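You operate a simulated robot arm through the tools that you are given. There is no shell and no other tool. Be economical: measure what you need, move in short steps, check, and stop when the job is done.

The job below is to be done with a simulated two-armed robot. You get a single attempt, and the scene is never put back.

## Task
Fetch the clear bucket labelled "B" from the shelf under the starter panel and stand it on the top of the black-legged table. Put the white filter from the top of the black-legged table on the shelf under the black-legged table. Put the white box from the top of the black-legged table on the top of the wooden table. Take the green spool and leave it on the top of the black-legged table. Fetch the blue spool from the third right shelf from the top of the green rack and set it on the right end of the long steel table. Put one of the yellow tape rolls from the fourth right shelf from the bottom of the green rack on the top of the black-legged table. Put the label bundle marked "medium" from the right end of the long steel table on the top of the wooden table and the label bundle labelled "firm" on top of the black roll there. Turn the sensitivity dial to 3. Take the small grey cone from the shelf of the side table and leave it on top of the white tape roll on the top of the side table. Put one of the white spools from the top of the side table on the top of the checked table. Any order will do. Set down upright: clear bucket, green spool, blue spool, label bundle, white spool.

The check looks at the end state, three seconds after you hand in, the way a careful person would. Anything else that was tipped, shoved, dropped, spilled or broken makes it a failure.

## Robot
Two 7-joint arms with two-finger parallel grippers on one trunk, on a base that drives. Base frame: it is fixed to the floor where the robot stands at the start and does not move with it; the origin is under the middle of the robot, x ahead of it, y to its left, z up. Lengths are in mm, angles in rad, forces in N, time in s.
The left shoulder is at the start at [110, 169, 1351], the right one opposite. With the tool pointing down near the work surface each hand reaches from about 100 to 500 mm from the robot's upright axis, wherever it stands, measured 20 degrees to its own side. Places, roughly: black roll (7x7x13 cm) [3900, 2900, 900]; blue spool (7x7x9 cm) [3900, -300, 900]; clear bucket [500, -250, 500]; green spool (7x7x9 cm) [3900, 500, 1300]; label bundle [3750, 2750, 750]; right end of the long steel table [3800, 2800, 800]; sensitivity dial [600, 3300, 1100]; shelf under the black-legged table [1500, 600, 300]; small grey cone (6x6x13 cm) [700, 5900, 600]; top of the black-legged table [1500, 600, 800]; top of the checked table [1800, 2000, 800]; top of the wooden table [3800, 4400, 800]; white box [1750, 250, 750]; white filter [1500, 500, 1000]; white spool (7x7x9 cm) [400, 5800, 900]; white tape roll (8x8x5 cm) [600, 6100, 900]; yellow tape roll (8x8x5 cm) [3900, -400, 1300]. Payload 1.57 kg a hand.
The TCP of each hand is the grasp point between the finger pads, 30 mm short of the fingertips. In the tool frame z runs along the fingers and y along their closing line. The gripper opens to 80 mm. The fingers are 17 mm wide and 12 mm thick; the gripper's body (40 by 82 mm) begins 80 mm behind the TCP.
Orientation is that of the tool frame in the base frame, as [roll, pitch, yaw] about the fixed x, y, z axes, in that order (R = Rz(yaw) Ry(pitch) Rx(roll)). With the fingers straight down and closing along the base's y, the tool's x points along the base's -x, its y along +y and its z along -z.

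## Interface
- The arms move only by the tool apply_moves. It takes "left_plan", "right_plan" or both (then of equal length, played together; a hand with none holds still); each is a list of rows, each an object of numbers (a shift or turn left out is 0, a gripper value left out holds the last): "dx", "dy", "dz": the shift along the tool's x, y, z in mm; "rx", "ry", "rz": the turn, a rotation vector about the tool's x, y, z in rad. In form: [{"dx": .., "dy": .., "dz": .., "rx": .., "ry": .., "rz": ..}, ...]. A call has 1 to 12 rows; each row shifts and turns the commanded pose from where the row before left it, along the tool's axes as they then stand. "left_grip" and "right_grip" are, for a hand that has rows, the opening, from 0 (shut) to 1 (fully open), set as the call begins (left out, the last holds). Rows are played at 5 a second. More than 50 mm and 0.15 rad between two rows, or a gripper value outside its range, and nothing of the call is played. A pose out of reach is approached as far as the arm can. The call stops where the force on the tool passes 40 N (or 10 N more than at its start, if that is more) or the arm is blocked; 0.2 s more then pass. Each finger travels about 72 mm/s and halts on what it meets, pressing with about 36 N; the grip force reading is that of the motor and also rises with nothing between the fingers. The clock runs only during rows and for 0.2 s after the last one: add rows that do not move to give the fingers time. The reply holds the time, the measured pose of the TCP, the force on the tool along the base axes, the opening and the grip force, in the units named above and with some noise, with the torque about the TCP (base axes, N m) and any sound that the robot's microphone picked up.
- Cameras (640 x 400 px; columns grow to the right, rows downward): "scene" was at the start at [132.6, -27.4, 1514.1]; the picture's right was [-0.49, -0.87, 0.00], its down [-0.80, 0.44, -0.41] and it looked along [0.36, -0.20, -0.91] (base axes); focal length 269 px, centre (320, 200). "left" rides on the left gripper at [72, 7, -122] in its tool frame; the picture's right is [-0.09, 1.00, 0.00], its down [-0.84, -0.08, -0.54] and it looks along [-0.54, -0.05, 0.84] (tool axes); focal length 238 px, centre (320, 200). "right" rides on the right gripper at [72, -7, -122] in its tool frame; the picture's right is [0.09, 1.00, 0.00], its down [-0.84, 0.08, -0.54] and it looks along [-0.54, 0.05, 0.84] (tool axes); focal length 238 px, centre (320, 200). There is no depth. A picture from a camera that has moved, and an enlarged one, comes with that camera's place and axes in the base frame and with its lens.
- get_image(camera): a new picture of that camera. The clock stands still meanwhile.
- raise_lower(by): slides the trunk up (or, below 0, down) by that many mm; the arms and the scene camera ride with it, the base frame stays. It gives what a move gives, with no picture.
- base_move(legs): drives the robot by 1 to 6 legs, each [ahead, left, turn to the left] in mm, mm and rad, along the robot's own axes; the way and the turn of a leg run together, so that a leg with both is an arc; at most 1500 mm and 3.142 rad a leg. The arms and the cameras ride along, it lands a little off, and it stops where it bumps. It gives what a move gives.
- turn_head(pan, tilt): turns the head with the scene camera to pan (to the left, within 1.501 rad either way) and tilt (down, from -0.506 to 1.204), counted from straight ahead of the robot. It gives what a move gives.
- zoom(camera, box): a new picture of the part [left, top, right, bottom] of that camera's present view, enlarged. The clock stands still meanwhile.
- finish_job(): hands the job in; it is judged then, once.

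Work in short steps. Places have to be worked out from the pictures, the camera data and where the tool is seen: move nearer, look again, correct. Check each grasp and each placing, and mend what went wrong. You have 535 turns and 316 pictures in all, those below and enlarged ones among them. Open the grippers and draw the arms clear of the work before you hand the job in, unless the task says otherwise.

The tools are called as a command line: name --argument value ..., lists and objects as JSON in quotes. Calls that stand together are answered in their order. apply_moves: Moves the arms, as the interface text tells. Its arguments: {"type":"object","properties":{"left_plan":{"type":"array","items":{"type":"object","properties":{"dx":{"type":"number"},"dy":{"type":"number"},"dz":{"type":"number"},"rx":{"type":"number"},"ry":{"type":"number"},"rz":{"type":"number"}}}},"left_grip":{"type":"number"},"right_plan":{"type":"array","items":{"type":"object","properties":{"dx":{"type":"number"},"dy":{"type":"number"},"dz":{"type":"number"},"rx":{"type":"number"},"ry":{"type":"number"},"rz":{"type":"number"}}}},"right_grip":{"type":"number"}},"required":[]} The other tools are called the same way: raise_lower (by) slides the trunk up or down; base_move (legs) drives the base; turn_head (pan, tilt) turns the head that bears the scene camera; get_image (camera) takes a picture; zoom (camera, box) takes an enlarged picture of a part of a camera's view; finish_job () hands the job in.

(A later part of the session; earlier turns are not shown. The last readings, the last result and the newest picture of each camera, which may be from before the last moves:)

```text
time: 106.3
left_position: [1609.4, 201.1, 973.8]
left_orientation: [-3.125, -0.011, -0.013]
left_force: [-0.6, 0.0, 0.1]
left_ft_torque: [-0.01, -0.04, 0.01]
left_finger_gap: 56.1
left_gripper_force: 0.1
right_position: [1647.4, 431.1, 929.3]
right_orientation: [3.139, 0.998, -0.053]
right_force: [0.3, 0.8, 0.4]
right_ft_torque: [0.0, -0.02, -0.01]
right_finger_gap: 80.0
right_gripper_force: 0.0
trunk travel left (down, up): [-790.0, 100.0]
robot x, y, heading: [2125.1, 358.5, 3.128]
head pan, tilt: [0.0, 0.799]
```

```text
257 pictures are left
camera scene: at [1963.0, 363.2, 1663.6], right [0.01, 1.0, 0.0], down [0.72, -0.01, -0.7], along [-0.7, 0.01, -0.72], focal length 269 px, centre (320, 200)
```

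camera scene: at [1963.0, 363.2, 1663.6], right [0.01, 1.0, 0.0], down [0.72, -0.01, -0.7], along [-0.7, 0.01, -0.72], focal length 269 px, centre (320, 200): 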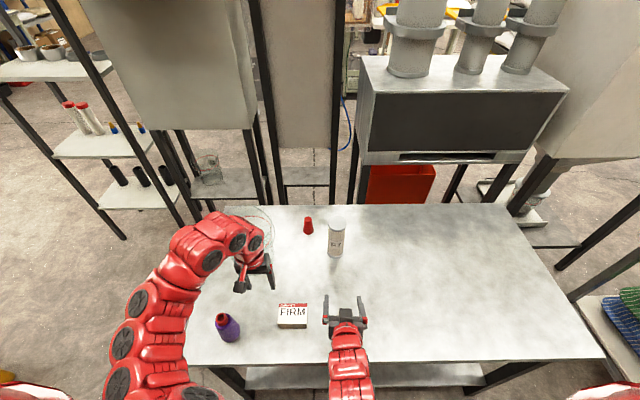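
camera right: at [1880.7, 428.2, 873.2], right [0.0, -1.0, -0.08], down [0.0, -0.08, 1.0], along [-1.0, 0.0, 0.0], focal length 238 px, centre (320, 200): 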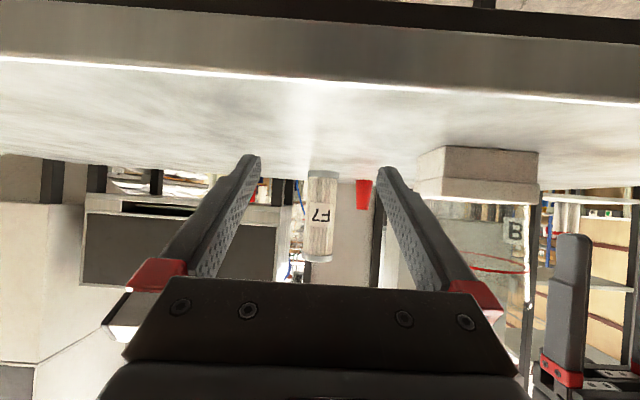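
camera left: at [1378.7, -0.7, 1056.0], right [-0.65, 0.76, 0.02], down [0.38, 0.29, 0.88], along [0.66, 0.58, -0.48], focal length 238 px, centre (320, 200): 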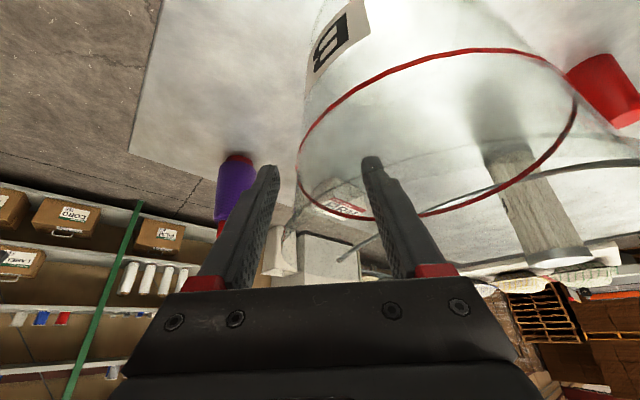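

Extend the right arm forward 180 mm toward the filter.

apply_moves --right_plan '[{"dx": -24.4, "dz": 37.8}, {"dx": -24.4, "dz": 37.8}, {"dx": -24.4, "dz": 37.8}, {"dx": -24.4, "dz": 37.8}]'

get_image --camera "right"

zoom --camera "scene" --box '[240, 190, 440, 340]'

```text
time: 107.3
left_position: [1609.0, 200.8, 974.1]
left_orientation: [-3.125, -0.012, -0.012]
left_force: [-0.1, 0.8, -0.9]
left_ft_torque: [-0.03, -0.05, 0.01]
left_finger_gap: 56.2
left_gripper_force: 0.0
right_position: [1469.6, 438.2, 930.4]
right_orientation: [3.138, 0.995, -0.054]
right_force: [-0.4, -0.3, 0.0]
right_ft_torque: [-0.02, 0.01, 0.01]
right_finger_gap: 79.8
right_gripper_force: 0.1
trunk travel left (down, up): [-790.0, 100.0]
robot x, y, heading: [2120.8, 360.5, 3.124]
head pan, tilt: [0.0, 0.799]
```

```text
256 pictures are left
camera right: at [1612.5, 438.8, 934.9], right [0.0, -1.0, -0.08], down [0.0, -0.08, 1.0], along [-1.0, 0.0, 0.0], focal length 238 px, centre (320, 200)
```

right: 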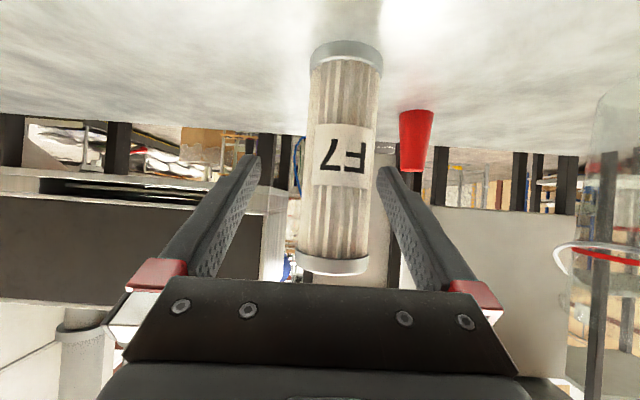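

```text
2.67 times, centred on (340, 265) of scene
camera zoom: at [1961.3, 363.1, 1663.4], right [0.01, 1.0, 0.0], down [0.72, -0.01, -0.7], along [-0.7, 0.01, -0.72], focal length 717 px, centre (267, 27)
```

zoom: 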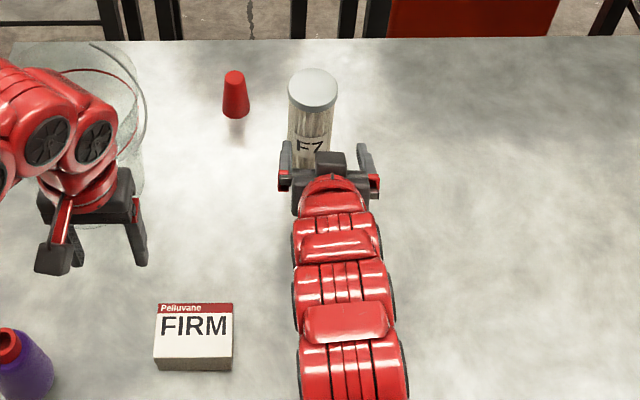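

Filter: diameter ≈65 mm, centre ≈[1365,416]. Shift 26 mm to align, advance 30, check alignment.

apply_moves --right_plan '[{"dy": 26}, {"dx": -16.3, "dz": 25}, {}]'

get_image --camera "right"

zoom --camera "scene" --box '[280, 200, 400, 290]'

```text
time: 108.1
left_position: [1610.6, 201.0, 975.1]
left_orientation: [-3.126, -0.011, -0.012]
left_force: [0.4, 0.6, 0.7]
left_ft_torque: [0.01, 0.03, 0.0]
left_finger_gap: 56.1
left_gripper_force: 0.1
right_position: [1441.2, 414.4, 932.2]
right_orientation: [3.139, 1.001, -0.054]
right_force: [0.1, 0.0, -0.6]
right_ft_torque: [0.04, 0.03, 0.01]
right_finger_gap: 80.0
right_gripper_force: 0.1
trunk travel left (down, up): [-790.0, 100.0]
robot x, y, heading: [2123.3, 358.8, 3.126]
head pan, tilt: [0.0, 0.799]
```

```text
254 pictures are left
camera right: at [1583.7, 414.7, 935.1], right [0.0, -1.0, -0.08], down [0.0, -0.08, 1.0], along [-1.0, 0.0, 0.0], focal length 238 px, centre (320, 200)
```

right: 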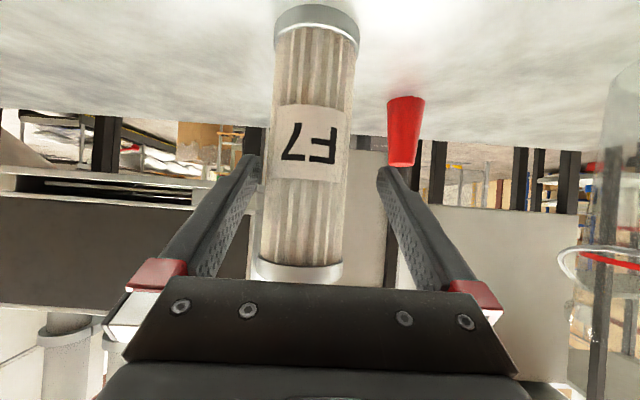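

```text
4.44 times, centred on (340, 245) of scene
camera zoom: at [1964.5, 363.0, 1663.8], right [0.01, 1.0, 0.0], down [0.72, -0.01, -0.7], along [-0.7, 0.01, -0.72], focal length 1196 px, centre (231, 0)
```

zoom: 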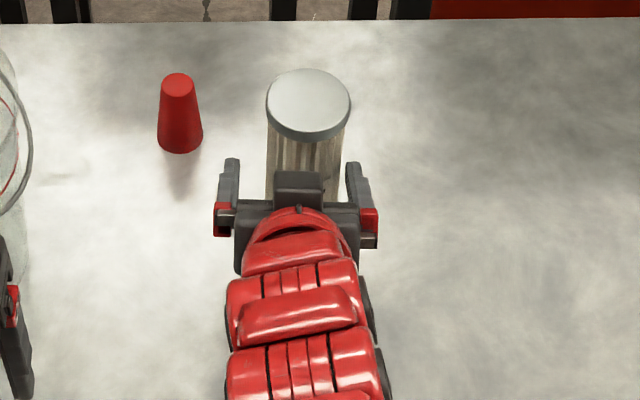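

Aligned within a few mm. Advance 62 mm to envelop the filter.

apply_moves --right_plan '[{"dx": -11.3, "dy": -2, "dz": 17.5}, {"dx": -11.3, "dy": -1, "dz": 17.5}, {"dx": -11.3, "dz": 17.5}, {}]'

get_image --camera "right"

zoom --camera "scene" --box '[280, 200, 400, 290]'

```text
time: 109.1
left_position: [1609.6, 201.5, 975.0]
left_orientation: [-3.126, -0.011, -0.011]
left_force: [-0.7, 0.0, 0.1]
left_ft_torque: [0.04, 0.01, 0.01]
left_finger_gap: 56.4
left_gripper_force: 0.1
right_position: [1376.9, 421.1, 929.9]
right_orientation: [3.138, 0.998, -0.053]
right_force: [1.0, -0.1, 0.4]
right_ft_torque: [0.01, 0.01, 0.0]
right_finger_gap: 79.9
right_gripper_force: 0.0
trunk travel left (down, up): [-790.0, 100.0]
robot x, y, heading: [2125.5, 355.0, 3.127]
head pan, tilt: [0.0, 0.799]
```

```text
252 pictures are left
camera right: at [1519.3, 420.7, 934.6], right [0.0, -1.0, -0.08], down [0.0, -0.08, 1.0], along [-1.0, 0.0, 0.0], focal length 238 px, centre (320, 200)
```

right: 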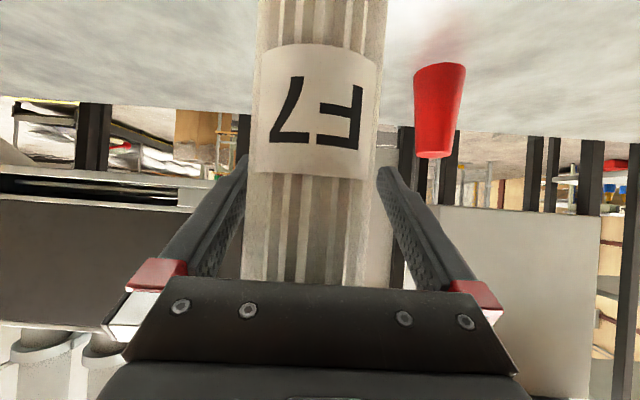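

```text
4.44 times, centred on (340, 245) of scene
camera zoom: at [1963.8, 363.1, 1663.7], right [0.01, 1.0, 0.0], down [0.72, -0.01, -0.7], along [-0.7, 0.01, -0.72], focal length 1196 px, centre (231, 0)
```

zoom: 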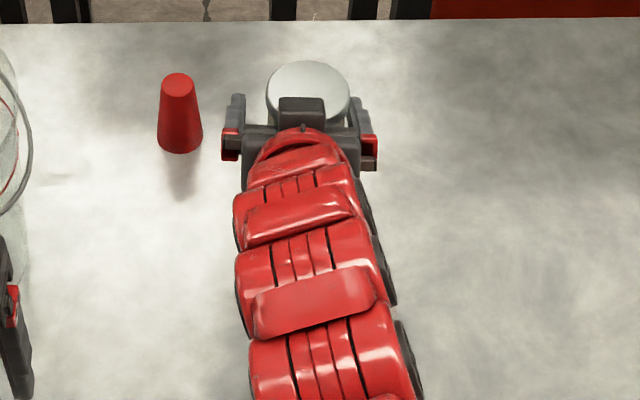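

Filter is between the fingers; advance 18 mm more and close.

apply_moves --right_plan '[{"dx": -9.8, "dy": 0, "dz": 15}, {}]'

apply_moves --right_plan '[{}, {}, {}, {}]' --right_grip 0

zoom --camera "scene" --box '[260, 190, 400, 290]'

```text
time: 109.7
left_position: [1608.9, 200.5, 976.2]
left_orientation: [-3.127, -0.01, -0.012]
left_force: [0.7, -0.2, 0.4]
left_ft_torque: [0.0, 0.02, -0.02]
left_finger_gap: 56.0
left_gripper_force: 0.1
right_position: [1360.3, 422.5, 929.9]
right_orientation: [3.137, 1.001, -0.054]
right_force: [0.4, 0.3, -0.5]
right_ft_torque: [-0.03, -0.02, 0.02]
right_finger_gap: 80.0
right_gripper_force: 0.0
trunk travel left (down, up): [-790.0, 100.0]
robot x, y, heading: [2122.8, 358.0, 3.131]
head pan, tilt: [0.0, 0.799]
```

```text
time: 110.7
left_position: [1609.3, 200.1, 974.3]
left_orientation: [-3.126, -0.01, -0.012]
left_force: [0.7, 0.5, 0.3]
left_ft_torque: [0.01, -0.02, 0.01]
left_finger_gap: 56.1
left_gripper_force: 0.0
right_position: [1358.6, 422.3, 932.6]
right_orientation: [3.139, 1.001, -0.055]
right_force: [-2.0, 2.2, 2.3]
right_ft_torque: [0.14, 0.13, -0.01]
right_finger_gap: 61.7
right_gripper_force: 35.8
trunk travel left (down, up): [-790.0, 100.0]
robot x, y, heading: [2121.8, 356.2, 3.123]
head pan, tilt: [0.0, 0.799]
```

```text
4.00 times, centred on (330, 240) of scene
camera zoom: at [1963.4, 363.4, 1663.7], right [0.01, 1.0, 0.0], down [0.72, -0.01, -0.7], along [-0.7, 0.01, -0.72], focal length 1076 px, centre (280, 40)
```

zoom: 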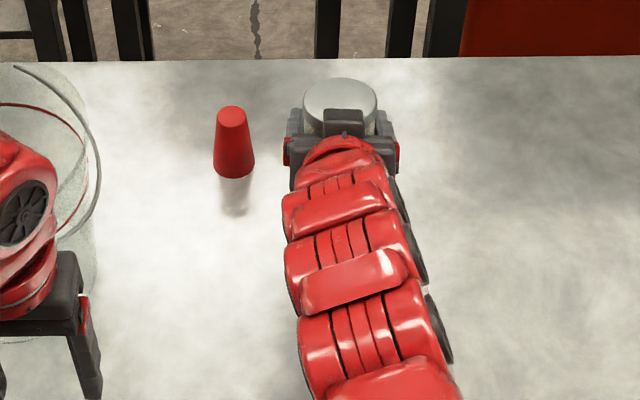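

Gripped (61.7 mm). Lift 50 mm, then retract the arm 180 mm.

apply_moves --right_plan '[{"dx": -21, "dz": -13.5}, {"dx": -21, "dz": -13.5}, {"dx": 24.4, "dz": -37.8}, {"dx": 24.4, "dz": -37.8}, {"dx": 24.4, "dz": -37.8}, {"dx": 24.4, "dz": -37.8}, {}]'

get_image --camera "scene"

```text
time: 112.3
left_position: [1608.8, 201.0, 974.9]
left_orientation: [-3.127, -0.012, -0.011]
left_force: [-0.1, -0.6, 0.1]
left_ft_torque: [-0.02, -0.03, -0.01]
left_finger_gap: 56.0
left_gripper_force: 0.1
right_position: [1537.9, 413.2, 980.3]
right_orientation: [3.14, 0.999, -0.055]
right_force: [-0.2, -0.6, -2.7]
right_ft_torque: [0.0, 0.1, -0.02]
right_finger_gap: 61.7
right_gripper_force: 35.8
trunk travel left (down, up): [-790.0, 100.0]
robot x, y, heading: [2125.8, 358.9, 3.124]
head pan, tilt: [0.0, 0.799]
```

```text
249 pictures are left
camera scene: at [1961.5, 363.1, 1663.4], right [0.01, 1.0, 0.0], down [0.72, -0.01, -0.7], along [-0.7, 0.01, -0.72], focal length 269 px, centre (320, 200)
```

scene: 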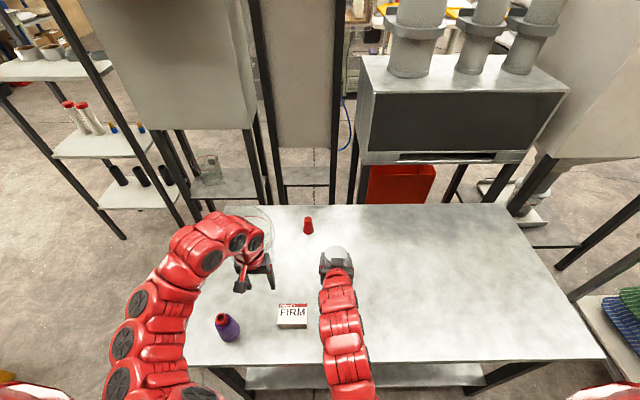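

Load held. Now the white box (≈86×64×40 mm, centre ≈[1638,286]) with the left hand: its 64 mm side lies along x, so I turn the left hand 90°.

apply_moves --left_plan '[{"dy": -45}, {"rz": 0.143}, {"rz": 0.143}, {"rz": 0.143}, {"rz": 0.143}, {"rz": 0.143}, {"rz": 0.143}, {"rz": 0.143}, {"rz": 0.143}, {"rz": 0.143}, {"rz": 0.143}, {"rz": 0.143}]' --left_grip 1

get_image --camera "left"

get_image --camera "scene"

```text
time: 114.9
left_position: [1608.8, 246.4, 976.6]
left_orientation: [-3.131, 0.017, -1.587]
left_force: [0.1, 0.4, 0.6]
left_ft_torque: [0.0, 0.0, 0.01]
left_finger_gap: 79.9
left_gripper_force: 0.1
right_position: [1539.0, 412.8, 981.2]
right_orientation: [3.138, 0.999, -0.054]
right_force: [-0.6, -0.3, -2.5]
right_ft_torque: [0.03, 0.12, -0.03]
right_finger_gap: 62.0
right_gripper_force: 36.4
trunk travel left (down, up): [-790.0, 100.0]
robot x, y, heading: [2123.6, 360.4, 3.132]
head pan, tilt: [0.0, 0.799]
```

```text
248 pictures are left
camera left: at [1599.8, 172.6, 1096.9], right [-0.99, 0.11, -0.01], down [0.08, 0.83, 0.56], along [0.07, 0.55, -0.83], focal length 238 px, centre (320, 200)
```

left: 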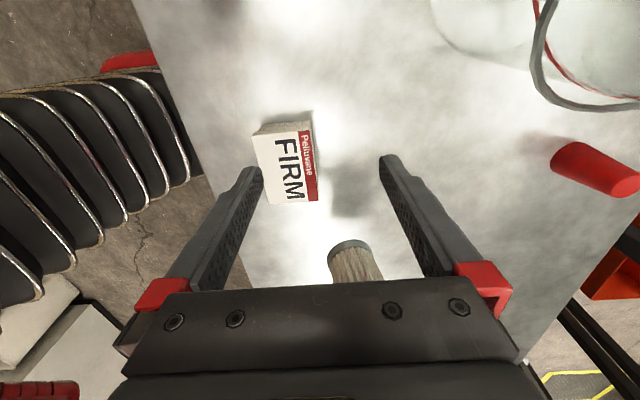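

```text
247 pictures are left
camera scene: at [1962.9, 363.2, 1663.6], right [0.01, 1.0, 0.0], down [0.72, -0.01, -0.7], along [-0.7, 0.01, -0.72], focal length 269 px, centre (320, 200)
```

scene: 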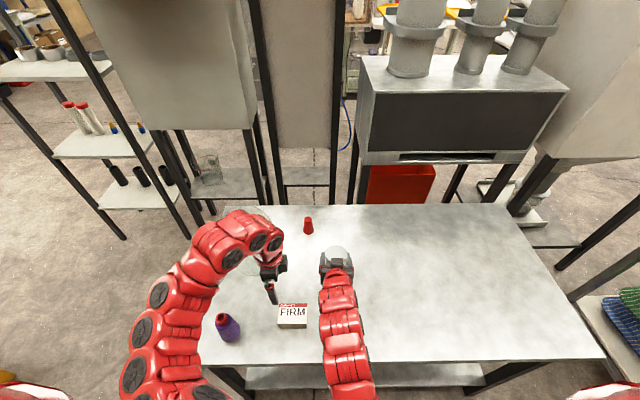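

Box centre ≈[1648,292]. Move the right hand 80 mm further away, and bring the left hand over the box.

apply_moves --right_plan '[{"dy": -40}, {"dy": -40}, {}, {}]' --left_plan '[{}, {}, {"dx": -44}, {"dy": -38}]'

apply_moves --left_plan '[{"dz": 30}, {"dz": 30}, {"dz": 30}, {}]'

get_image --camera "left"

zoom --camera "scene" --box '[200, 230, 400, 380]'

```text
time: 115.9
left_position: [1648.1, 288.9, 978.2]
left_orientation: [-3.131, 0.018, -1.583]
left_force: [-0.2, 0.6, -0.1]
left_ft_torque: [-0.01, 0.02, -0.03]
left_finger_gap: 79.8
left_gripper_force: 0.1
right_position: [1544.4, 493.3, 981.6]
right_orientation: [-3.141, 0.998, -0.053]
right_force: [-0.3, -0.6, -2.7]
right_ft_torque: [-0.03, 0.12, 0.0]
right_finger_gap: 61.6
right_gripper_force: 35.9
trunk travel left (down, up): [-790.0, 100.0]
robot x, y, heading: [2125.1, 364.0, 3.124]
head pan, tilt: [0.0, 0.799]
```

```text
time: 116.9
left_position: [1648.2, 292.0, 886.7]
left_orientation: [-3.129, 0.017, -1.583]
left_force: [0.4, -0.7, 0.9]
left_ft_torque: [-0.03, 0.02, -0.01]
left_finger_gap: 79.8
left_gripper_force: 0.1
right_position: [1542.6, 493.7, 982.1]
right_orientation: [3.137, 0.998, -0.054]
right_force: [0.1, 0.0, -3.0]
right_ft_torque: [0.02, 0.13, -0.01]
right_finger_gap: 61.6
right_gripper_force: 36.3
trunk travel left (down, up): [-790.0, 100.0]
robot x, y, heading: [2127.0, 357.8, 3.128]
head pan, tilt: [0.0, 0.799]
```

```text
246 pictures are left
camera left: at [1639.5, 218.5, 1007.7], right [-0.99, 0.11, -0.01], down [0.08, 0.83, 0.56], along [0.07, 0.55, -0.83], focal length 238 px, centre (320, 200)
```

left: 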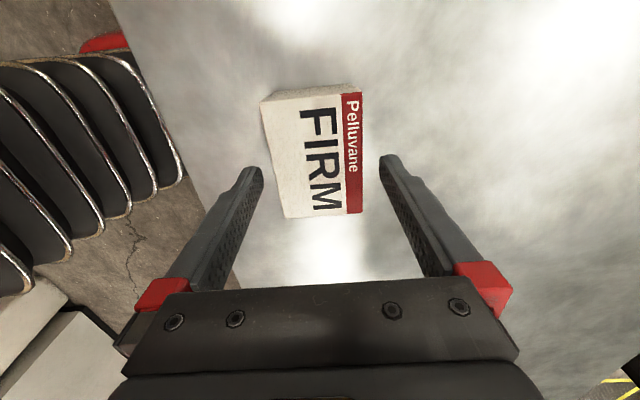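

```text
2.67 times, centred on (300, 305) of scene
camera zoom: at [1963.2, 363.0, 1663.6], right [0.01, 1.0, 0.0], down [0.72, -0.01, -0.7], along [-0.7, 0.01, -0.72], focal length 717 px, centre (373, -80)
```

zoom: 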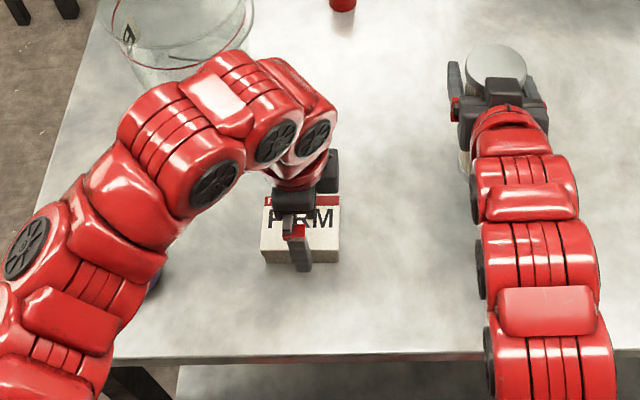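

Centre ≈[1654,288]. Correct 6 mm, go down 52 mm and close.

apply_moves --left_plan '[{"dy": -6, "dx": 3, "dz": 10}, {"dz": 20}, {"dz": 20}, {}]'

apply_moves --left_plan '[{}, {}, {}]' --left_grip 0

get_image --camera "left"

```text
time: 117.7
left_position: [1652.9, 289.2, 849.8]
left_orientation: [3.141, 0.015, -1.586]
left_force: [7.4, -2.0, 14.3]
left_ft_torque: [-0.26, 0.54, 0.0]
left_finger_gap: 78.8
left_gripper_force: 0.0
right_position: [1543.6, 493.5, 982.0]
right_orientation: [3.138, 0.998, -0.056]
right_force: [0.5, -0.9, -2.4]
right_ft_torque: [0.02, 0.14, 0.03]
right_finger_gap: 61.8
right_gripper_force: 36.1
trunk travel left (down, up): [-790.0, 100.0]
robot x, y, heading: [2126.5, 359.8, 3.123]
head pan, tilt: [0.0, 0.799]
stopped in row 3 (left hand): the force on the tool passed its limit at 89 N (the readings are from after the stop); the commanded pose is now the measured one
```

```text
time: 118.5
left_position: [1655.0, 290.3, 851.5]
left_orientation: [-3.141, 0.016, -1.585]
left_force: [6.8, 1.6, 23.7]
left_ft_torque: [0.01, -0.7, 0.0]
left_finger_gap: 59.4
left_gripper_force: 35.6
right_position: [1545.1, 493.9, 981.6]
right_orientation: [3.137, 1.0, -0.054]
right_force: [0.2, 0.1, -2.8]
right_ft_torque: [-0.02, 0.07, 0.01]
right_finger_gap: 61.7
right_gripper_force: 36.1
trunk travel left (down, up): [-790.0, 100.0]
robot x, y, heading: [2121.2, 359.9, 3.126]
head pan, tilt: [0.0, 0.799]
```

```text
244 pictures are left
camera left: at [1646.4, 217.0, 971.4], right [-0.99, 0.11, 0.0], down [0.09, 0.83, 0.56], along [0.06, 0.55, -0.83], focal length 238 px, centre (320, 200)
```

left: 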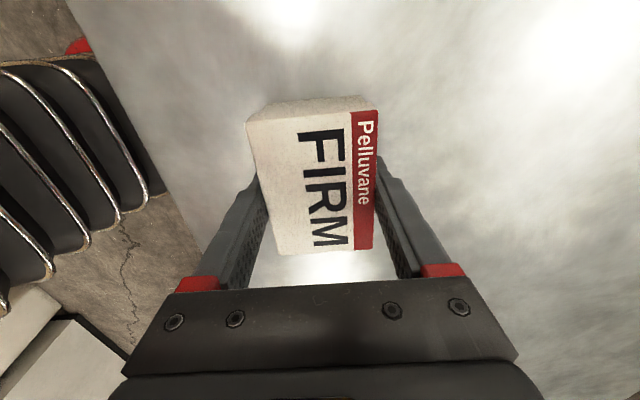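

Fingertips met the table (so the top is z≈820) and the box is gripped at 59 mm. Lift it.

apply_moves --left_plan '[{"dz": -30}, {"dz": -40}, {"dz": -40}, {"dz": -30}]'

get_image --camera "scene"

```text
time: 119.5
left_position: [1651.3, 289.4, 985.3]
left_orientation: [3.139, 0.02, -1.585]
left_force: [0.2, 0.3, -0.4]
left_ft_torque: [0.03, 0.01, -0.01]
left_finger_gap: 59.3
left_gripper_force: 36.1
left hand out of reach, approached as far as the arm can: row 4
right_position: [1543.2, 492.5, 980.4]
right_orientation: [3.139, 0.998, -0.055]
right_force: [-0.2, 0.1, -2.6]
right_ft_torque: [0.03, 0.12, 0.03]
right_finger_gap: 61.6
right_gripper_force: 35.9
trunk travel left (down, up): [-790.0, 100.0]
robot x, y, heading: [2125.0, 360.8, 3.126]
head pan, tilt: [0.0, 0.799]
```

```text
243 pictures are left
camera scene: at [1963.4, 363.2, 1663.6], right [0.01, 1.0, 0.0], down [0.72, -0.01, -0.7], along [-0.7, 0.01, -0.72], focal length 269 px, centre (320, 200)
```

scene: 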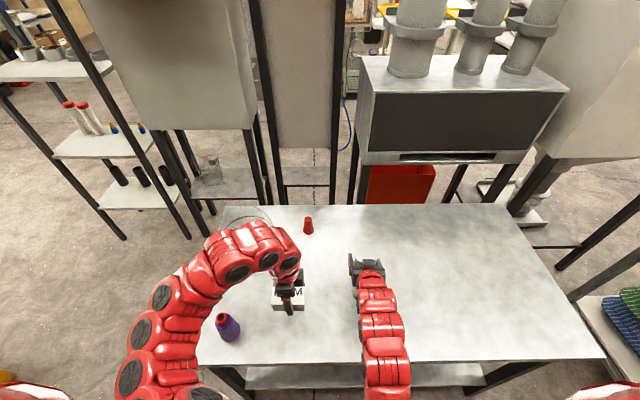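

Both held. Back off 300, lower the trunk 530 to bring the filter to shelf level, then look.

base_move --legs '[[-310, 0, 0]]'

raise_lower --by -500

get_image --camera "right"

get_image --camera "scene"

```text
time: 121.6
left_position: [1961.2, 284.4, 985.2]
left_orientation: [3.138, 0.022, -1.584]
left_force: [-0.6, 0.2, -0.4]
left_ft_torque: [0.02, 0.0, 0.02]
left_finger_gap: 59.3
left_gripper_force: 35.8
right_position: [1852.8, 488.9, 980.3]
right_orientation: [3.14, 1.0, -0.052]
right_force: [0.2, 0.2, -2.9]
right_ft_torque: [0.0, 0.07, 0.03]
right_finger_gap: 61.4
right_gripper_force: 35.8
trunk travel left (down, up): [-790.0, 100.0]
robot x, y, heading: [2435.3, 356.4, 3.126]
head pan, tilt: [0.0, 0.799]
```

```text
refused: -500 is not a number from -400 to 400
```

```text
242 pictures are left
camera right: at [1994.9, 488.2, 984.3], right [0.0, -1.0, -0.08], down [0.0, -0.08, 1.0], along [-1.0, 0.0, 0.0], focal length 238 px, centre (320, 200)
```

right: 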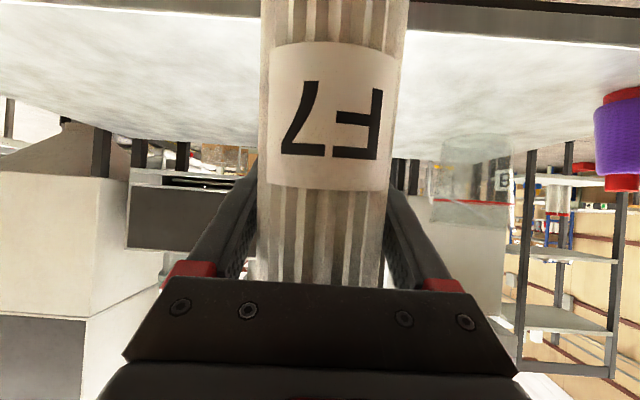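

```text
241 pictures are left
camera scene: at [2272.4, 358.6, 1663.5], right [0.01, 1.0, 0.0], down [0.72, -0.01, -0.7], along [-0.7, 0.01, -0.72], focal length 269 px, centre (320, 200)
```

scene: 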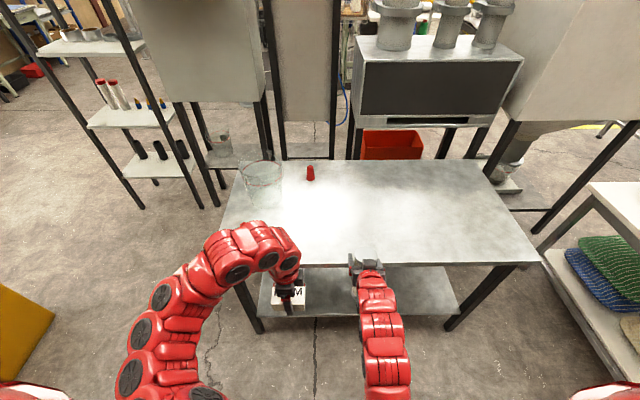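

Steps are limited to 400. Lower 400 then 90, then view.

raise_lower --by -400

raise_lower --by -90

get_image --camera "right"

get_image --camera "scene"

```text
time: 125.4
left_position: [1960.2, 284.1, 585.6]
left_orientation: [3.138, 0.021, -1.584]
left_force: [0.0, 0.8, -0.8]
left_ft_torque: [-0.01, 0.0, -0.03]
left_finger_gap: 59.3
left_gripper_force: 35.4
right_position: [1852.7, 488.4, 581.0]
right_orientation: [3.139, 1.0, -0.053]
right_force: [-0.6, -0.5, -3.3]
right_ft_torque: [-0.02, 0.14, 0.03]
right_finger_gap: 61.0
right_gripper_force: 35.9
trunk travel left (down, up): [-390.0, 500.0]
robot x, y, heading: [2435.3, 358.3, 3.134]
head pan, tilt: [0.0, 0.799]
```

```text
time: 126.7
left_position: [1961.1, 285.0, 495.1]
left_orientation: [3.141, 0.021, -1.585]
left_force: [-0.3, 0.1, -0.5]
left_ft_torque: [-0.02, 0.0, 0.0]
left_finger_gap: 59.4
left_gripper_force: 35.7
right_position: [1852.7, 489.0, 489.8]
right_orientation: [3.14, 0.999, -0.055]
right_force: [0.6, 1.1, -3.4]
right_ft_torque: [0.01, 0.14, 0.01]
right_finger_gap: 61.1
right_gripper_force: 35.4
trunk travel left (down, up): [-300.0, 590.0]
robot x, y, heading: [2435.2, 355.3, 3.124]
head pan, tilt: [0.0, 0.799]
```

```text
240 pictures are left
camera right: at [1995.3, 488.2, 494.5], right [0.0, -1.0, -0.08], down [0.0, -0.08, 1.0], along [-1.0, 0.0, 0.0], focal length 238 px, centre (320, 200)
```

right: 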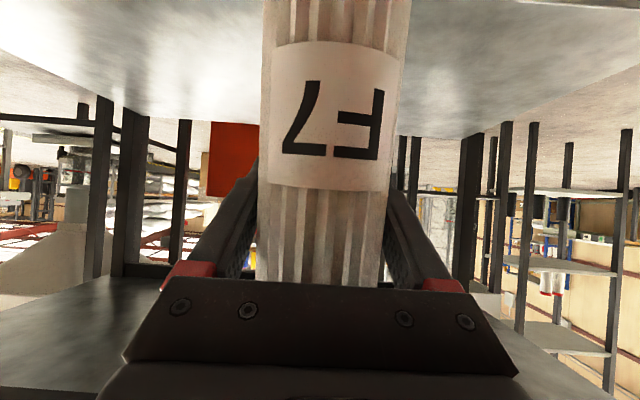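

```text
239 pictures are left
camera scene: at [2273.1, 358.6, 1173.7], right [0.01, 1.0, 0.0], down [0.72, -0.01, -0.7], along [-0.7, 0.01, -0.72], focal length 269 px, centre (320, 200)
```

scene: 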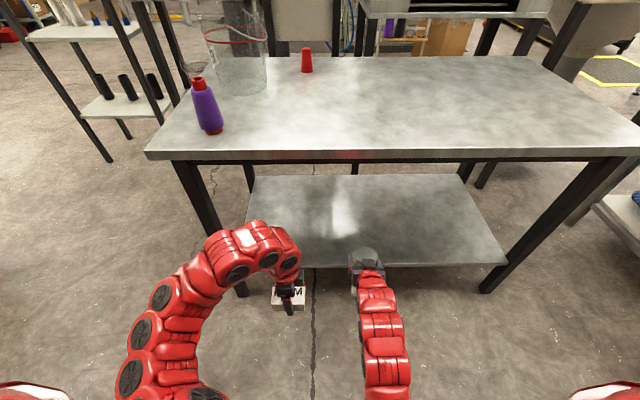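

Shelf top z≈286, front edge x≈1748; filter base at ≈380. Lower 55 more and extend the right arm 200 mm over the shelf.

raise_lower --by -55

apply_moves --right_plan '[{"dx": -21.7, "dz": 33.6}, {"dx": -21.7, "dz": 33.6}, {"dx": -21.7, "dz": 33.6}, {"dx": -21.7, "dz": 33.6}, {"dx": -21.7, "dz": 33.6}, {}]'

get_image --camera "scene"

get_image --camera "right"

```text
time: 127.6
left_position: [1960.5, 284.4, 440.7]
left_orientation: [3.14, 0.022, -1.583]
left_force: [0.2, 0.5, -0.6]
left_ft_torque: [0.01, -0.01, -0.03]
left_finger_gap: 59.6
left_gripper_force: 36.7
right_position: [1852.7, 488.6, 435.4]
right_orientation: [3.138, 0.998, -0.054]
right_force: [0.2, -0.1, -2.8]
right_ft_torque: [0.0, 0.1, 0.02]
right_finger_gap: 61.2
right_gripper_force: 35.9
trunk travel left (down, up): [-245.0, 645.0]
robot x, y, heading: [2434.4, 355.9, 3.126]
head pan, tilt: [0.0, 0.799]
```

```text
time: 129.0
left_position: [1961.1, 284.2, 441.5]
left_orientation: [3.14, 0.021, -1.586]
left_force: [0.7, -0.5, -0.9]
left_ft_torque: [0.0, -0.01, 0.0]
left_finger_gap: 59.6
left_gripper_force: 36.0
right_position: [1654.8, 499.5, 435.0]
right_orientation: [3.137, 0.998, -0.051]
right_force: [-0.3, -0.3, -2.3]
right_ft_torque: [-0.03, 0.11, -0.02]
right_finger_gap: 61.4
right_gripper_force: 35.9
trunk travel left (down, up): [-245.0, 645.0]
robot x, y, heading: [2437.4, 356.6, 3.127]
head pan, tilt: [0.0, 0.799]
```

```text
238 pictures are left
camera scene: at [2272.8, 358.6, 1118.6], right [0.01, 1.0, 0.0], down [0.72, -0.01, -0.7], along [-0.7, 0.01, -0.72], focal length 269 px, centre (320, 200)
```

scene: 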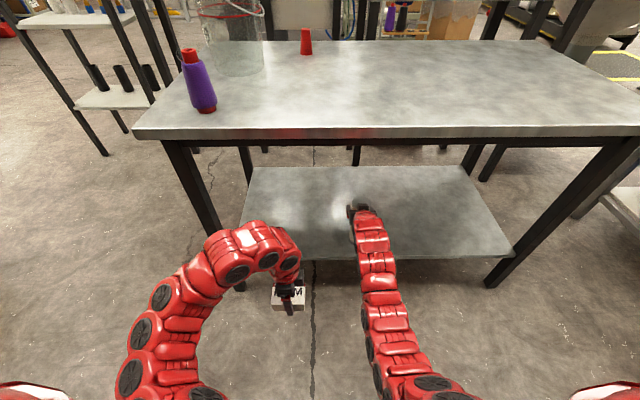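

```text
237 pictures are left
camera right: at [1797.1, 499.0, 438.8], right [0.0, -1.0, -0.08], down [0.0, -0.08, 1.0], along [-1.0, 0.0, 0.0], focal length 238 px, centre (320, 200)
```

right: 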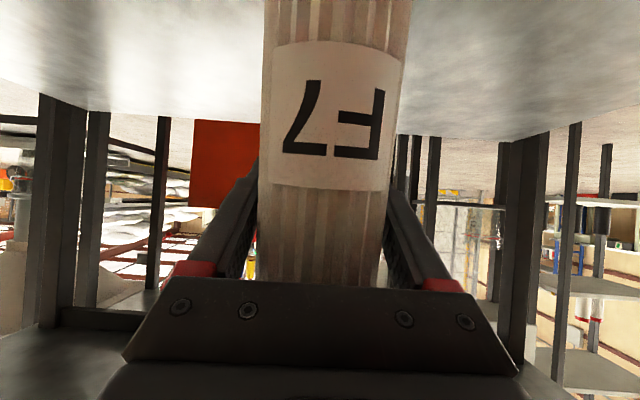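

Positioned over the shelf. Lower in small steps until contact.

apply_moves --right_plan '[{"dx": 12.6, "dz": 8.1}, {"dx": 8.4, "dz": 5.4}, {"dx": 4.2, "dz": 2.7}, {}]'

get_image --camera "scene"

```text
time: 130.0
left_position: [1961.7, 283.6, 440.2]
left_orientation: [3.139, 0.021, -1.586]
left_force: [0.0, -0.2, -1.4]
left_ft_torque: [0.04, 0.02, -0.02]
left_finger_gap: 59.3
left_gripper_force: 36.1
right_position: [1654.3, 498.4, 404.5]
right_orientation: [3.137, 0.997, -0.055]
right_force: [0.4, 0.4, -2.6]
right_ft_torque: [0.01, 0.07, 0.0]
right_finger_gap: 61.1
right_gripper_force: 35.9
trunk travel left (down, up): [-245.0, 645.0]
robot x, y, heading: [2434.4, 352.9, 3.125]
head pan, tilt: [0.0, 0.799]
```

```text
236 pictures are left
camera scene: at [2272.8, 358.6, 1118.6], right [0.01, 1.0, 0.0], down [0.72, -0.01, -0.7], along [-0.7, 0.01, -0.72], focal length 269 px, centre (320, 200)
```

scene: 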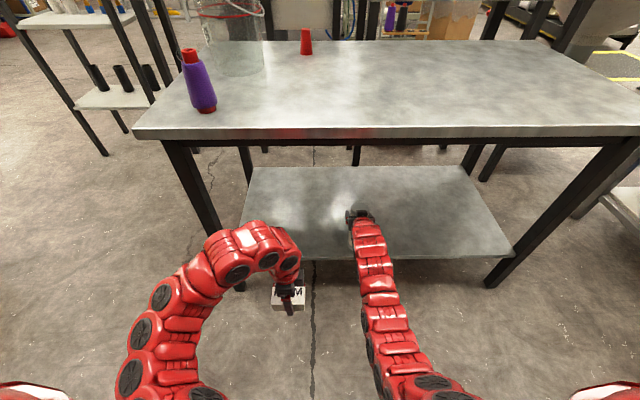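

apply_moves --right_plan '[{"dx": 4.2, "dz": 2.7}, {"dx": 4.2, "dz": 2.7}, {"dx": 4.2, "dz": 2.7}, {}]'

```text
time: 131.0
left_position: [1960.4, 283.0, 440.7]
left_orientation: [3.139, 0.022, -1.585]
left_force: [-0.3, 0.2, -1.2]
left_ft_torque: [0.0, -0.01, -0.02]
left_finger_gap: 59.5
left_gripper_force: 35.8
right_position: [1654.3, 498.0, 391.1]
right_orientation: [3.138, 1.0, -0.052]
right_force: [0.1, 0.0, -2.6]
right_ft_torque: [-0.02, 0.1, -0.05]
right_finger_gap: 61.3
right_gripper_force: 36.3
trunk travel left (down, up): [-245.0, 645.0]
robot x, y, heading: [2432.0, 352.9, 3.13]
head pan, tilt: [0.0, 0.799]
```

No contact yet; continue down in 4 mm steps.

apply_moves --right_plan '[{"dx": 3.4, "dz": 2.2}, {"dx": 3.4, "dz": 2.2}, {"dx": 3.4, "dz": 2.2}, {"dx": 3.4, "dz": 2.2}, {"dx": 3.4, "dz": 2.2}, {"dx": 3.4, "dz": 2.2}, {}]'

```text
time: 132.6
left_position: [1961.8, 282.4, 441.7]
left_orientation: [3.137, 0.023, -1.586]
left_force: [-0.5, -1.2, -1.5]
left_ft_torque: [-0.02, -0.03, 0.01]
left_finger_gap: 59.3
left_gripper_force: 35.8
right_position: [1651.9, 498.9, 374.6]
right_orientation: [3.14, 1.01, -0.054]
right_force: [0.8, 2.2, 29.4]
right_ft_torque: [0.33, -0.54, 0.04]
right_finger_gap: 61.3
right_gripper_force: 35.9
trunk travel left (down, up): [-245.0, 645.0]
robot x, y, heading: [2430.4, 352.6, 3.125]
head pan, tilt: [0.0, 0.799]
```

Contact (29 N). Ease up 5 mm and open.

apply_moves --right_plan '[{"dx": -3.8, "dz": -2.4}, {}]'

apply_moves --right_plan '[{}, {}, {}]' --right_grip 1

get_image --camera "right"

```text
time: 133.2
left_position: [1963.1, 283.6, 440.9]
left_orientation: [3.138, 0.023, -1.586]
left_force: [-0.1, 0.5, -0.1]
left_ft_torque: [0.01, 0.02, -0.02]
left_finger_gap: 59.6
left_gripper_force: 36.0
right_position: [1654.9, 498.9, 373.2]
right_orientation: [3.139, 1.001, -0.053]
right_force: [-5.1, 1.0, 15.3]
right_ft_torque: [0.15, 0.31, 0.04]
right_finger_gap: 61.3
right_gripper_force: 35.8
trunk travel left (down, up): [-245.0, 645.0]
robot x, y, heading: [2432.4, 353.2, 3.128]
head pan, tilt: [0.0, 0.799]
```

```text
time: 134.0
left_position: [1960.3, 284.5, 439.9]
left_orientation: [3.14, 0.019, -1.585]
left_force: [0.4, 1.6, -0.8]
left_ft_torque: [-0.01, -0.01, 0.08]
left_finger_gap: 59.3
left_gripper_force: 35.7
right_position: [1654.0, 499.0, 371.2]
right_orientation: [3.138, 0.999, -0.052]
right_force: [0.1, 0.2, -0.9]
right_ft_torque: [0.03, 0.02, 0.01]
right_finger_gap: 80.1
right_gripper_force: 0.0
trunk travel left (down, up): [-245.0, 645.0]
robot x, y, heading: [2432.5, 356.2, 3.128]
head pan, tilt: [0.0, 0.799]
```

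```text
235 pictures are left
camera right: at [1796.1, 498.3, 375.1], right [0.0, -1.0, -0.08], down [0.0, -0.08, 1.0], along [-1.0, 0.0, 0.0], focal length 238 px, centre (320, 200)
```

right: 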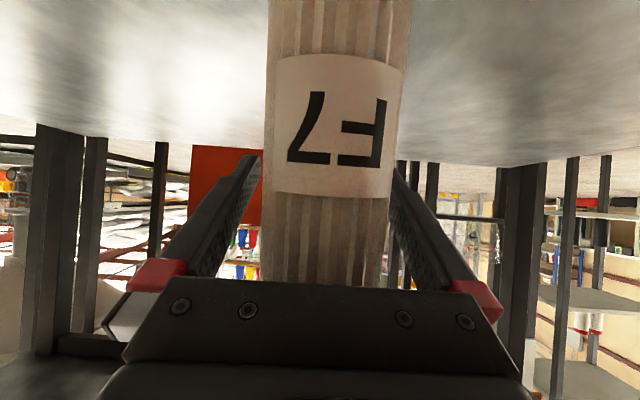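

Filter stands. Shift 4 mm to centre, then retract straight back.

apply_moves --right_plan '[{"dy": 4}, {"dx": 10.8, "dz": -16.8}, {"dx": 21.7, "dz": -33.6}, {"dx": 21.7, "dz": -33.6}, {"dx": 21.7, "dz": -33.6}, {"dx": 21.7, "dz": -33.6}, {}]'

get_image --camera "scene"

```text
time: 135.6
left_position: [1961.6, 284.1, 441.0]
left_orientation: [3.14, 0.022, -1.583]
left_force: [-0.2, 0.6, -0.6]
left_ft_torque: [0.03, -0.01, 0.03]
left_finger_gap: 59.2
left_gripper_force: 36.5
right_position: [1833.1, 486.0, 372.3]
right_orientation: [3.138, 0.996, -0.054]
right_force: [0.2, -0.6, -0.8]
right_ft_torque: [-0.01, -0.01, 0.0]
right_finger_gap: 80.0
right_gripper_force: 0.0
trunk travel left (down, up): [-245.0, 645.0]
robot x, y, heading: [2435.3, 350.0, 3.13]
head pan, tilt: [0.0, 0.799]
```

```text
234 pictures are left
camera scene: at [2273.3, 358.6, 1118.6], right [0.01, 1.0, 0.0], down [0.72, -0.01, -0.7], along [-0.7, 0.01, -0.72], focal length 269 px, centre (320, 200)
```

scene: 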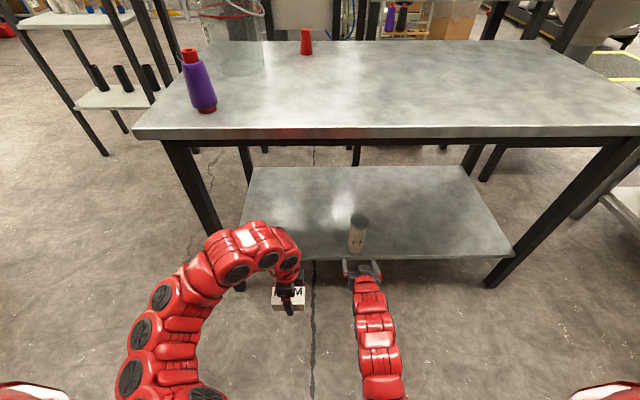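

Filter is on the shelf. Now with the box in the left hand, I raise, turn to the green rack (heading 0) and look.

raise_lower --by 400

base_move --legs '[[-250, 0, 0], [0, 0, 1.57], [0, 0, 1.57]]'

turn_head --pan 0 --tilt 0.3

get_image --camera "scene"

```text
time: 139.5
left_position: [1962.0, 283.3, 839.6]
left_orientation: [3.14, 0.021, -1.586]
left_force: [-0.8, 0.2, -1.6]
left_ft_torque: [0.03, 0.0, -0.01]
left_finger_gap: 59.5
left_gripper_force: 36.3
right_position: [1832.8, 487.4, 771.6]
right_orientation: [3.14, 0.999, -0.053]
right_force: [-0.3, 0.1, 0.0]
right_ft_torque: [0.0, -0.01, 0.02]
right_finger_gap: 80.2
right_gripper_force: 0.0
trunk travel left (down, up): [-645.0, 245.0]
robot x, y, heading: [2435.4, 354.1, 3.127]
head pan, tilt: [0.0, 0.799]
```

```text
time: 148.9
left_position: [3159.3, 409.9, 840.9]
left_orientation: [3.138, 0.02, 1.531]
left_force: [-0.4, -0.1, -0.8]
left_ft_torque: [0.01, -0.01, -0.02]
left_finger_gap: 59.4
left_gripper_force: 36.6
right_position: [3282.3, 204.3, 772.3]
right_orientation: [3.138, 0.998, 3.062]
right_force: [0.3, -0.3, -0.5]
right_ft_torque: [-0.02, -0.01, 0.0]
right_finger_gap: 79.9
right_gripper_force: 0.1
trunk travel left (down, up): [-645.0, 245.0]
robot x, y, heading: [2684.4, 350.7, -0.038]
head pan, tilt: [0.0, 0.799]
```

```text
time: 149.8
left_position: [3159.2, 410.5, 839.7]
left_orientation: [3.14, 0.02, 1.533]
left_force: [-1.2, -0.6, -1.8]
left_ft_torque: [0.01, 0.02, 0.0]
left_finger_gap: 59.4
left_gripper_force: 36.1
right_position: [3282.0, 205.4, 773.1]
right_orientation: [3.138, 0.998, 3.062]
right_force: [0.2, 0.1, 1.2]
right_ft_torque: [-0.04, -0.01, -0.03]
right_finger_gap: 80.2
right_gripper_force: 0.0
trunk travel left (down, up): [-645.0, 245.0]
robot x, y, heading: [2683.4, 350.6, -0.037]
head pan, tilt: [0.0, 0.3]
```

```text
233 pictures are left
camera scene: at [2858.1, 346.4, 1562.9], right [-0.04, -1.0, 0.0], down [-0.3, 0.01, -0.95], along [0.95, -0.04, -0.3], focal length 269 px, centre (320, 200)
```

scene: 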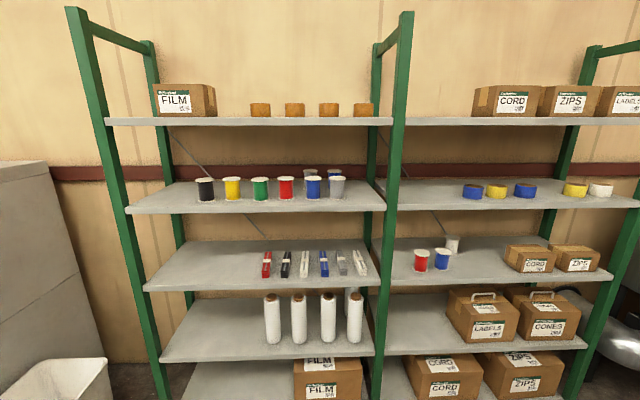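

Excellent view. Blue spool is on the right third shelf next to a red one; yellow tape on the right second shelf; green spool on the left second shelf. Drive nearer and to the right for a close look.

base_move --legs '[[340, -440, 0.037]]'

turn_head --pan -0.1 --tilt 0.55

get_image --camera "scene"

get_image --camera "right"

```text
time: 153.0
left_position: [3491.3, -24.9, 840.2]
left_orientation: [3.14, 0.021, 1.578]
left_force: [0.3, 0.0, -0.8]
left_ft_torque: [0.0, 0.02, -0.02]
left_finger_gap: 59.4
left_gripper_force: 35.8
right_position: [3623.5, -223.7, 772.2]
right_orientation: [3.138, 0.997, 3.11]
right_force: [-0.7, 0.1, 0.4]
right_ft_torque: [0.02, 0.0, 0.0]
right_finger_gap: 80.0
right_gripper_force: 0.1
trunk travel left (down, up): [-645.0, 245.0]
robot x, y, heading: [3017.5, -106.1, 0.007]
head pan, tilt: [0.0, 0.3]
```

```text
time: 153.8
left_position: [3490.8, -25.1, 840.9]
left_orientation: [3.138, 0.022, 1.581]
left_force: [-0.6, 0.5, -0.3]
left_ft_torque: [0.0, 0.01, 0.0]
left_finger_gap: 59.4
left_gripper_force: 36.1
right_position: [3623.8, -224.3, 771.5]
right_orientation: [3.139, 0.998, 3.11]
right_force: [-0.3, -1.0, -0.8]
right_ft_torque: [0.03, 0.01, -0.03]
right_finger_gap: 80.0
right_gripper_force: 0.1
trunk travel left (down, up): [-645.0, 245.0]
robot x, y, heading: [3017.7, -101.1, 0.009]
head pan, tilt: [-0.099, 0.55]
```

```text
232 pictures are left
camera scene: at [3189.1, -110.6, 1540.1], right [-0.09, -1.0, 0.0], down [-0.52, 0.05, -0.85], along [0.85, -0.08, -0.52], focal length 269 px, centre (320, 200)
```

scene: 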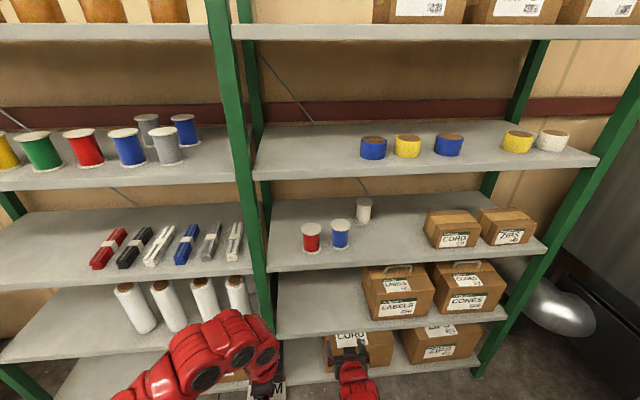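

```text
231 pictures are left
camera right: at [3482.8, -226.3, 776.5], right [-0.02, 1.0, -0.08], down [0.0, 0.08, 1.0], along [1.0, 0.02, 0.0], focal length 238 px, centre (320, 200)
```

right: 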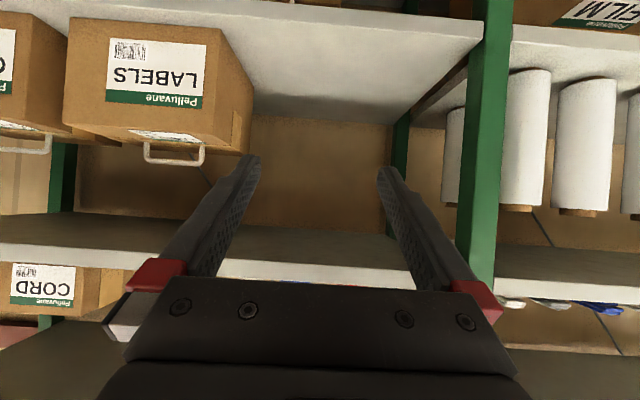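

Triangulated blue spool ≈[3915,-250], base z≈891; 104 mm from the red one, so a straight approach fits. Raise the trunk 170 mm and align.

raise_lower --by 170

apply_moves --right_plan '[{"dy": -17}, {"dx": -24.4, "dz": 37.8}, {"dx": -24.4, "dz": 37.8}, {}]'

get_image --camera "right"

get_image --camera "scene"

```text
time: 155.7
left_position: [3491.4, -24.7, 1010.7]
left_orientation: [3.141, 0.022, 1.579]
left_force: [-0.7, -0.8, -0.2]
left_ft_torque: [-0.03, -0.01, -0.01]
left_finger_gap: 59.4
left_gripper_force: 35.9
right_position: [3623.2, -224.4, 942.2]
right_orientation: [3.139, 0.999, 3.11]
right_force: [-0.3, 0.9, 0.4]
right_ft_torque: [0.01, 0.01, 0.01]
right_finger_gap: 80.1
right_gripper_force: 0.0
trunk travel left (down, up): [-815.0, 75.0]
robot x, y, heading: [3018.7, -105.3, 0.012]
head pan, tilt: [-0.099, 0.55]
```

```text
time: 156.7
left_position: [3490.5, -23.2, 1010.9]
left_orientation: [3.137, 0.02, 1.579]
left_force: [-1.1, -0.3, -0.9]
left_ft_torque: [0.01, -0.01, 0.02]
left_finger_gap: 59.3
left_gripper_force: 36.1
right_position: [3712.2, -243.9, 941.5]
right_orientation: [3.139, 0.998, 3.111]
right_force: [0.5, -0.5, 0.0]
right_ft_torque: [-0.05, -0.01, -0.02]
right_finger_gap: 79.9
right_gripper_force: 0.0
trunk travel left (down, up): [-815.0, 75.0]
robot x, y, heading: [3019.7, -106.5, 0.007]
head pan, tilt: [-0.099, 0.55]
```

```text
230 pictures are left
camera right: at [3571.3, -246.0, 945.8], right [-0.02, 1.0, -0.08], down [0.0, 0.08, 1.0], along [1.0, 0.02, 0.0], focal length 238 px, centre (320, 200)
```

right: 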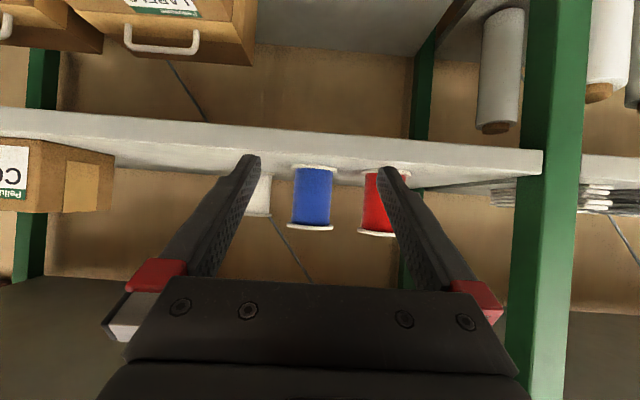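

```text
229 pictures are left
camera scene: at [3187.8, -111.0, 1710.2], right [-0.09, -1.0, 0.0], down [-0.52, 0.05, -0.85], along [0.85, -0.08, -0.52], focal length 269 px, centre (320, 200)
```

scene: 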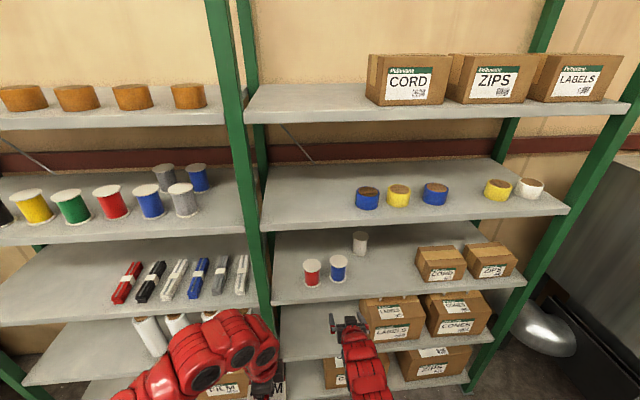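

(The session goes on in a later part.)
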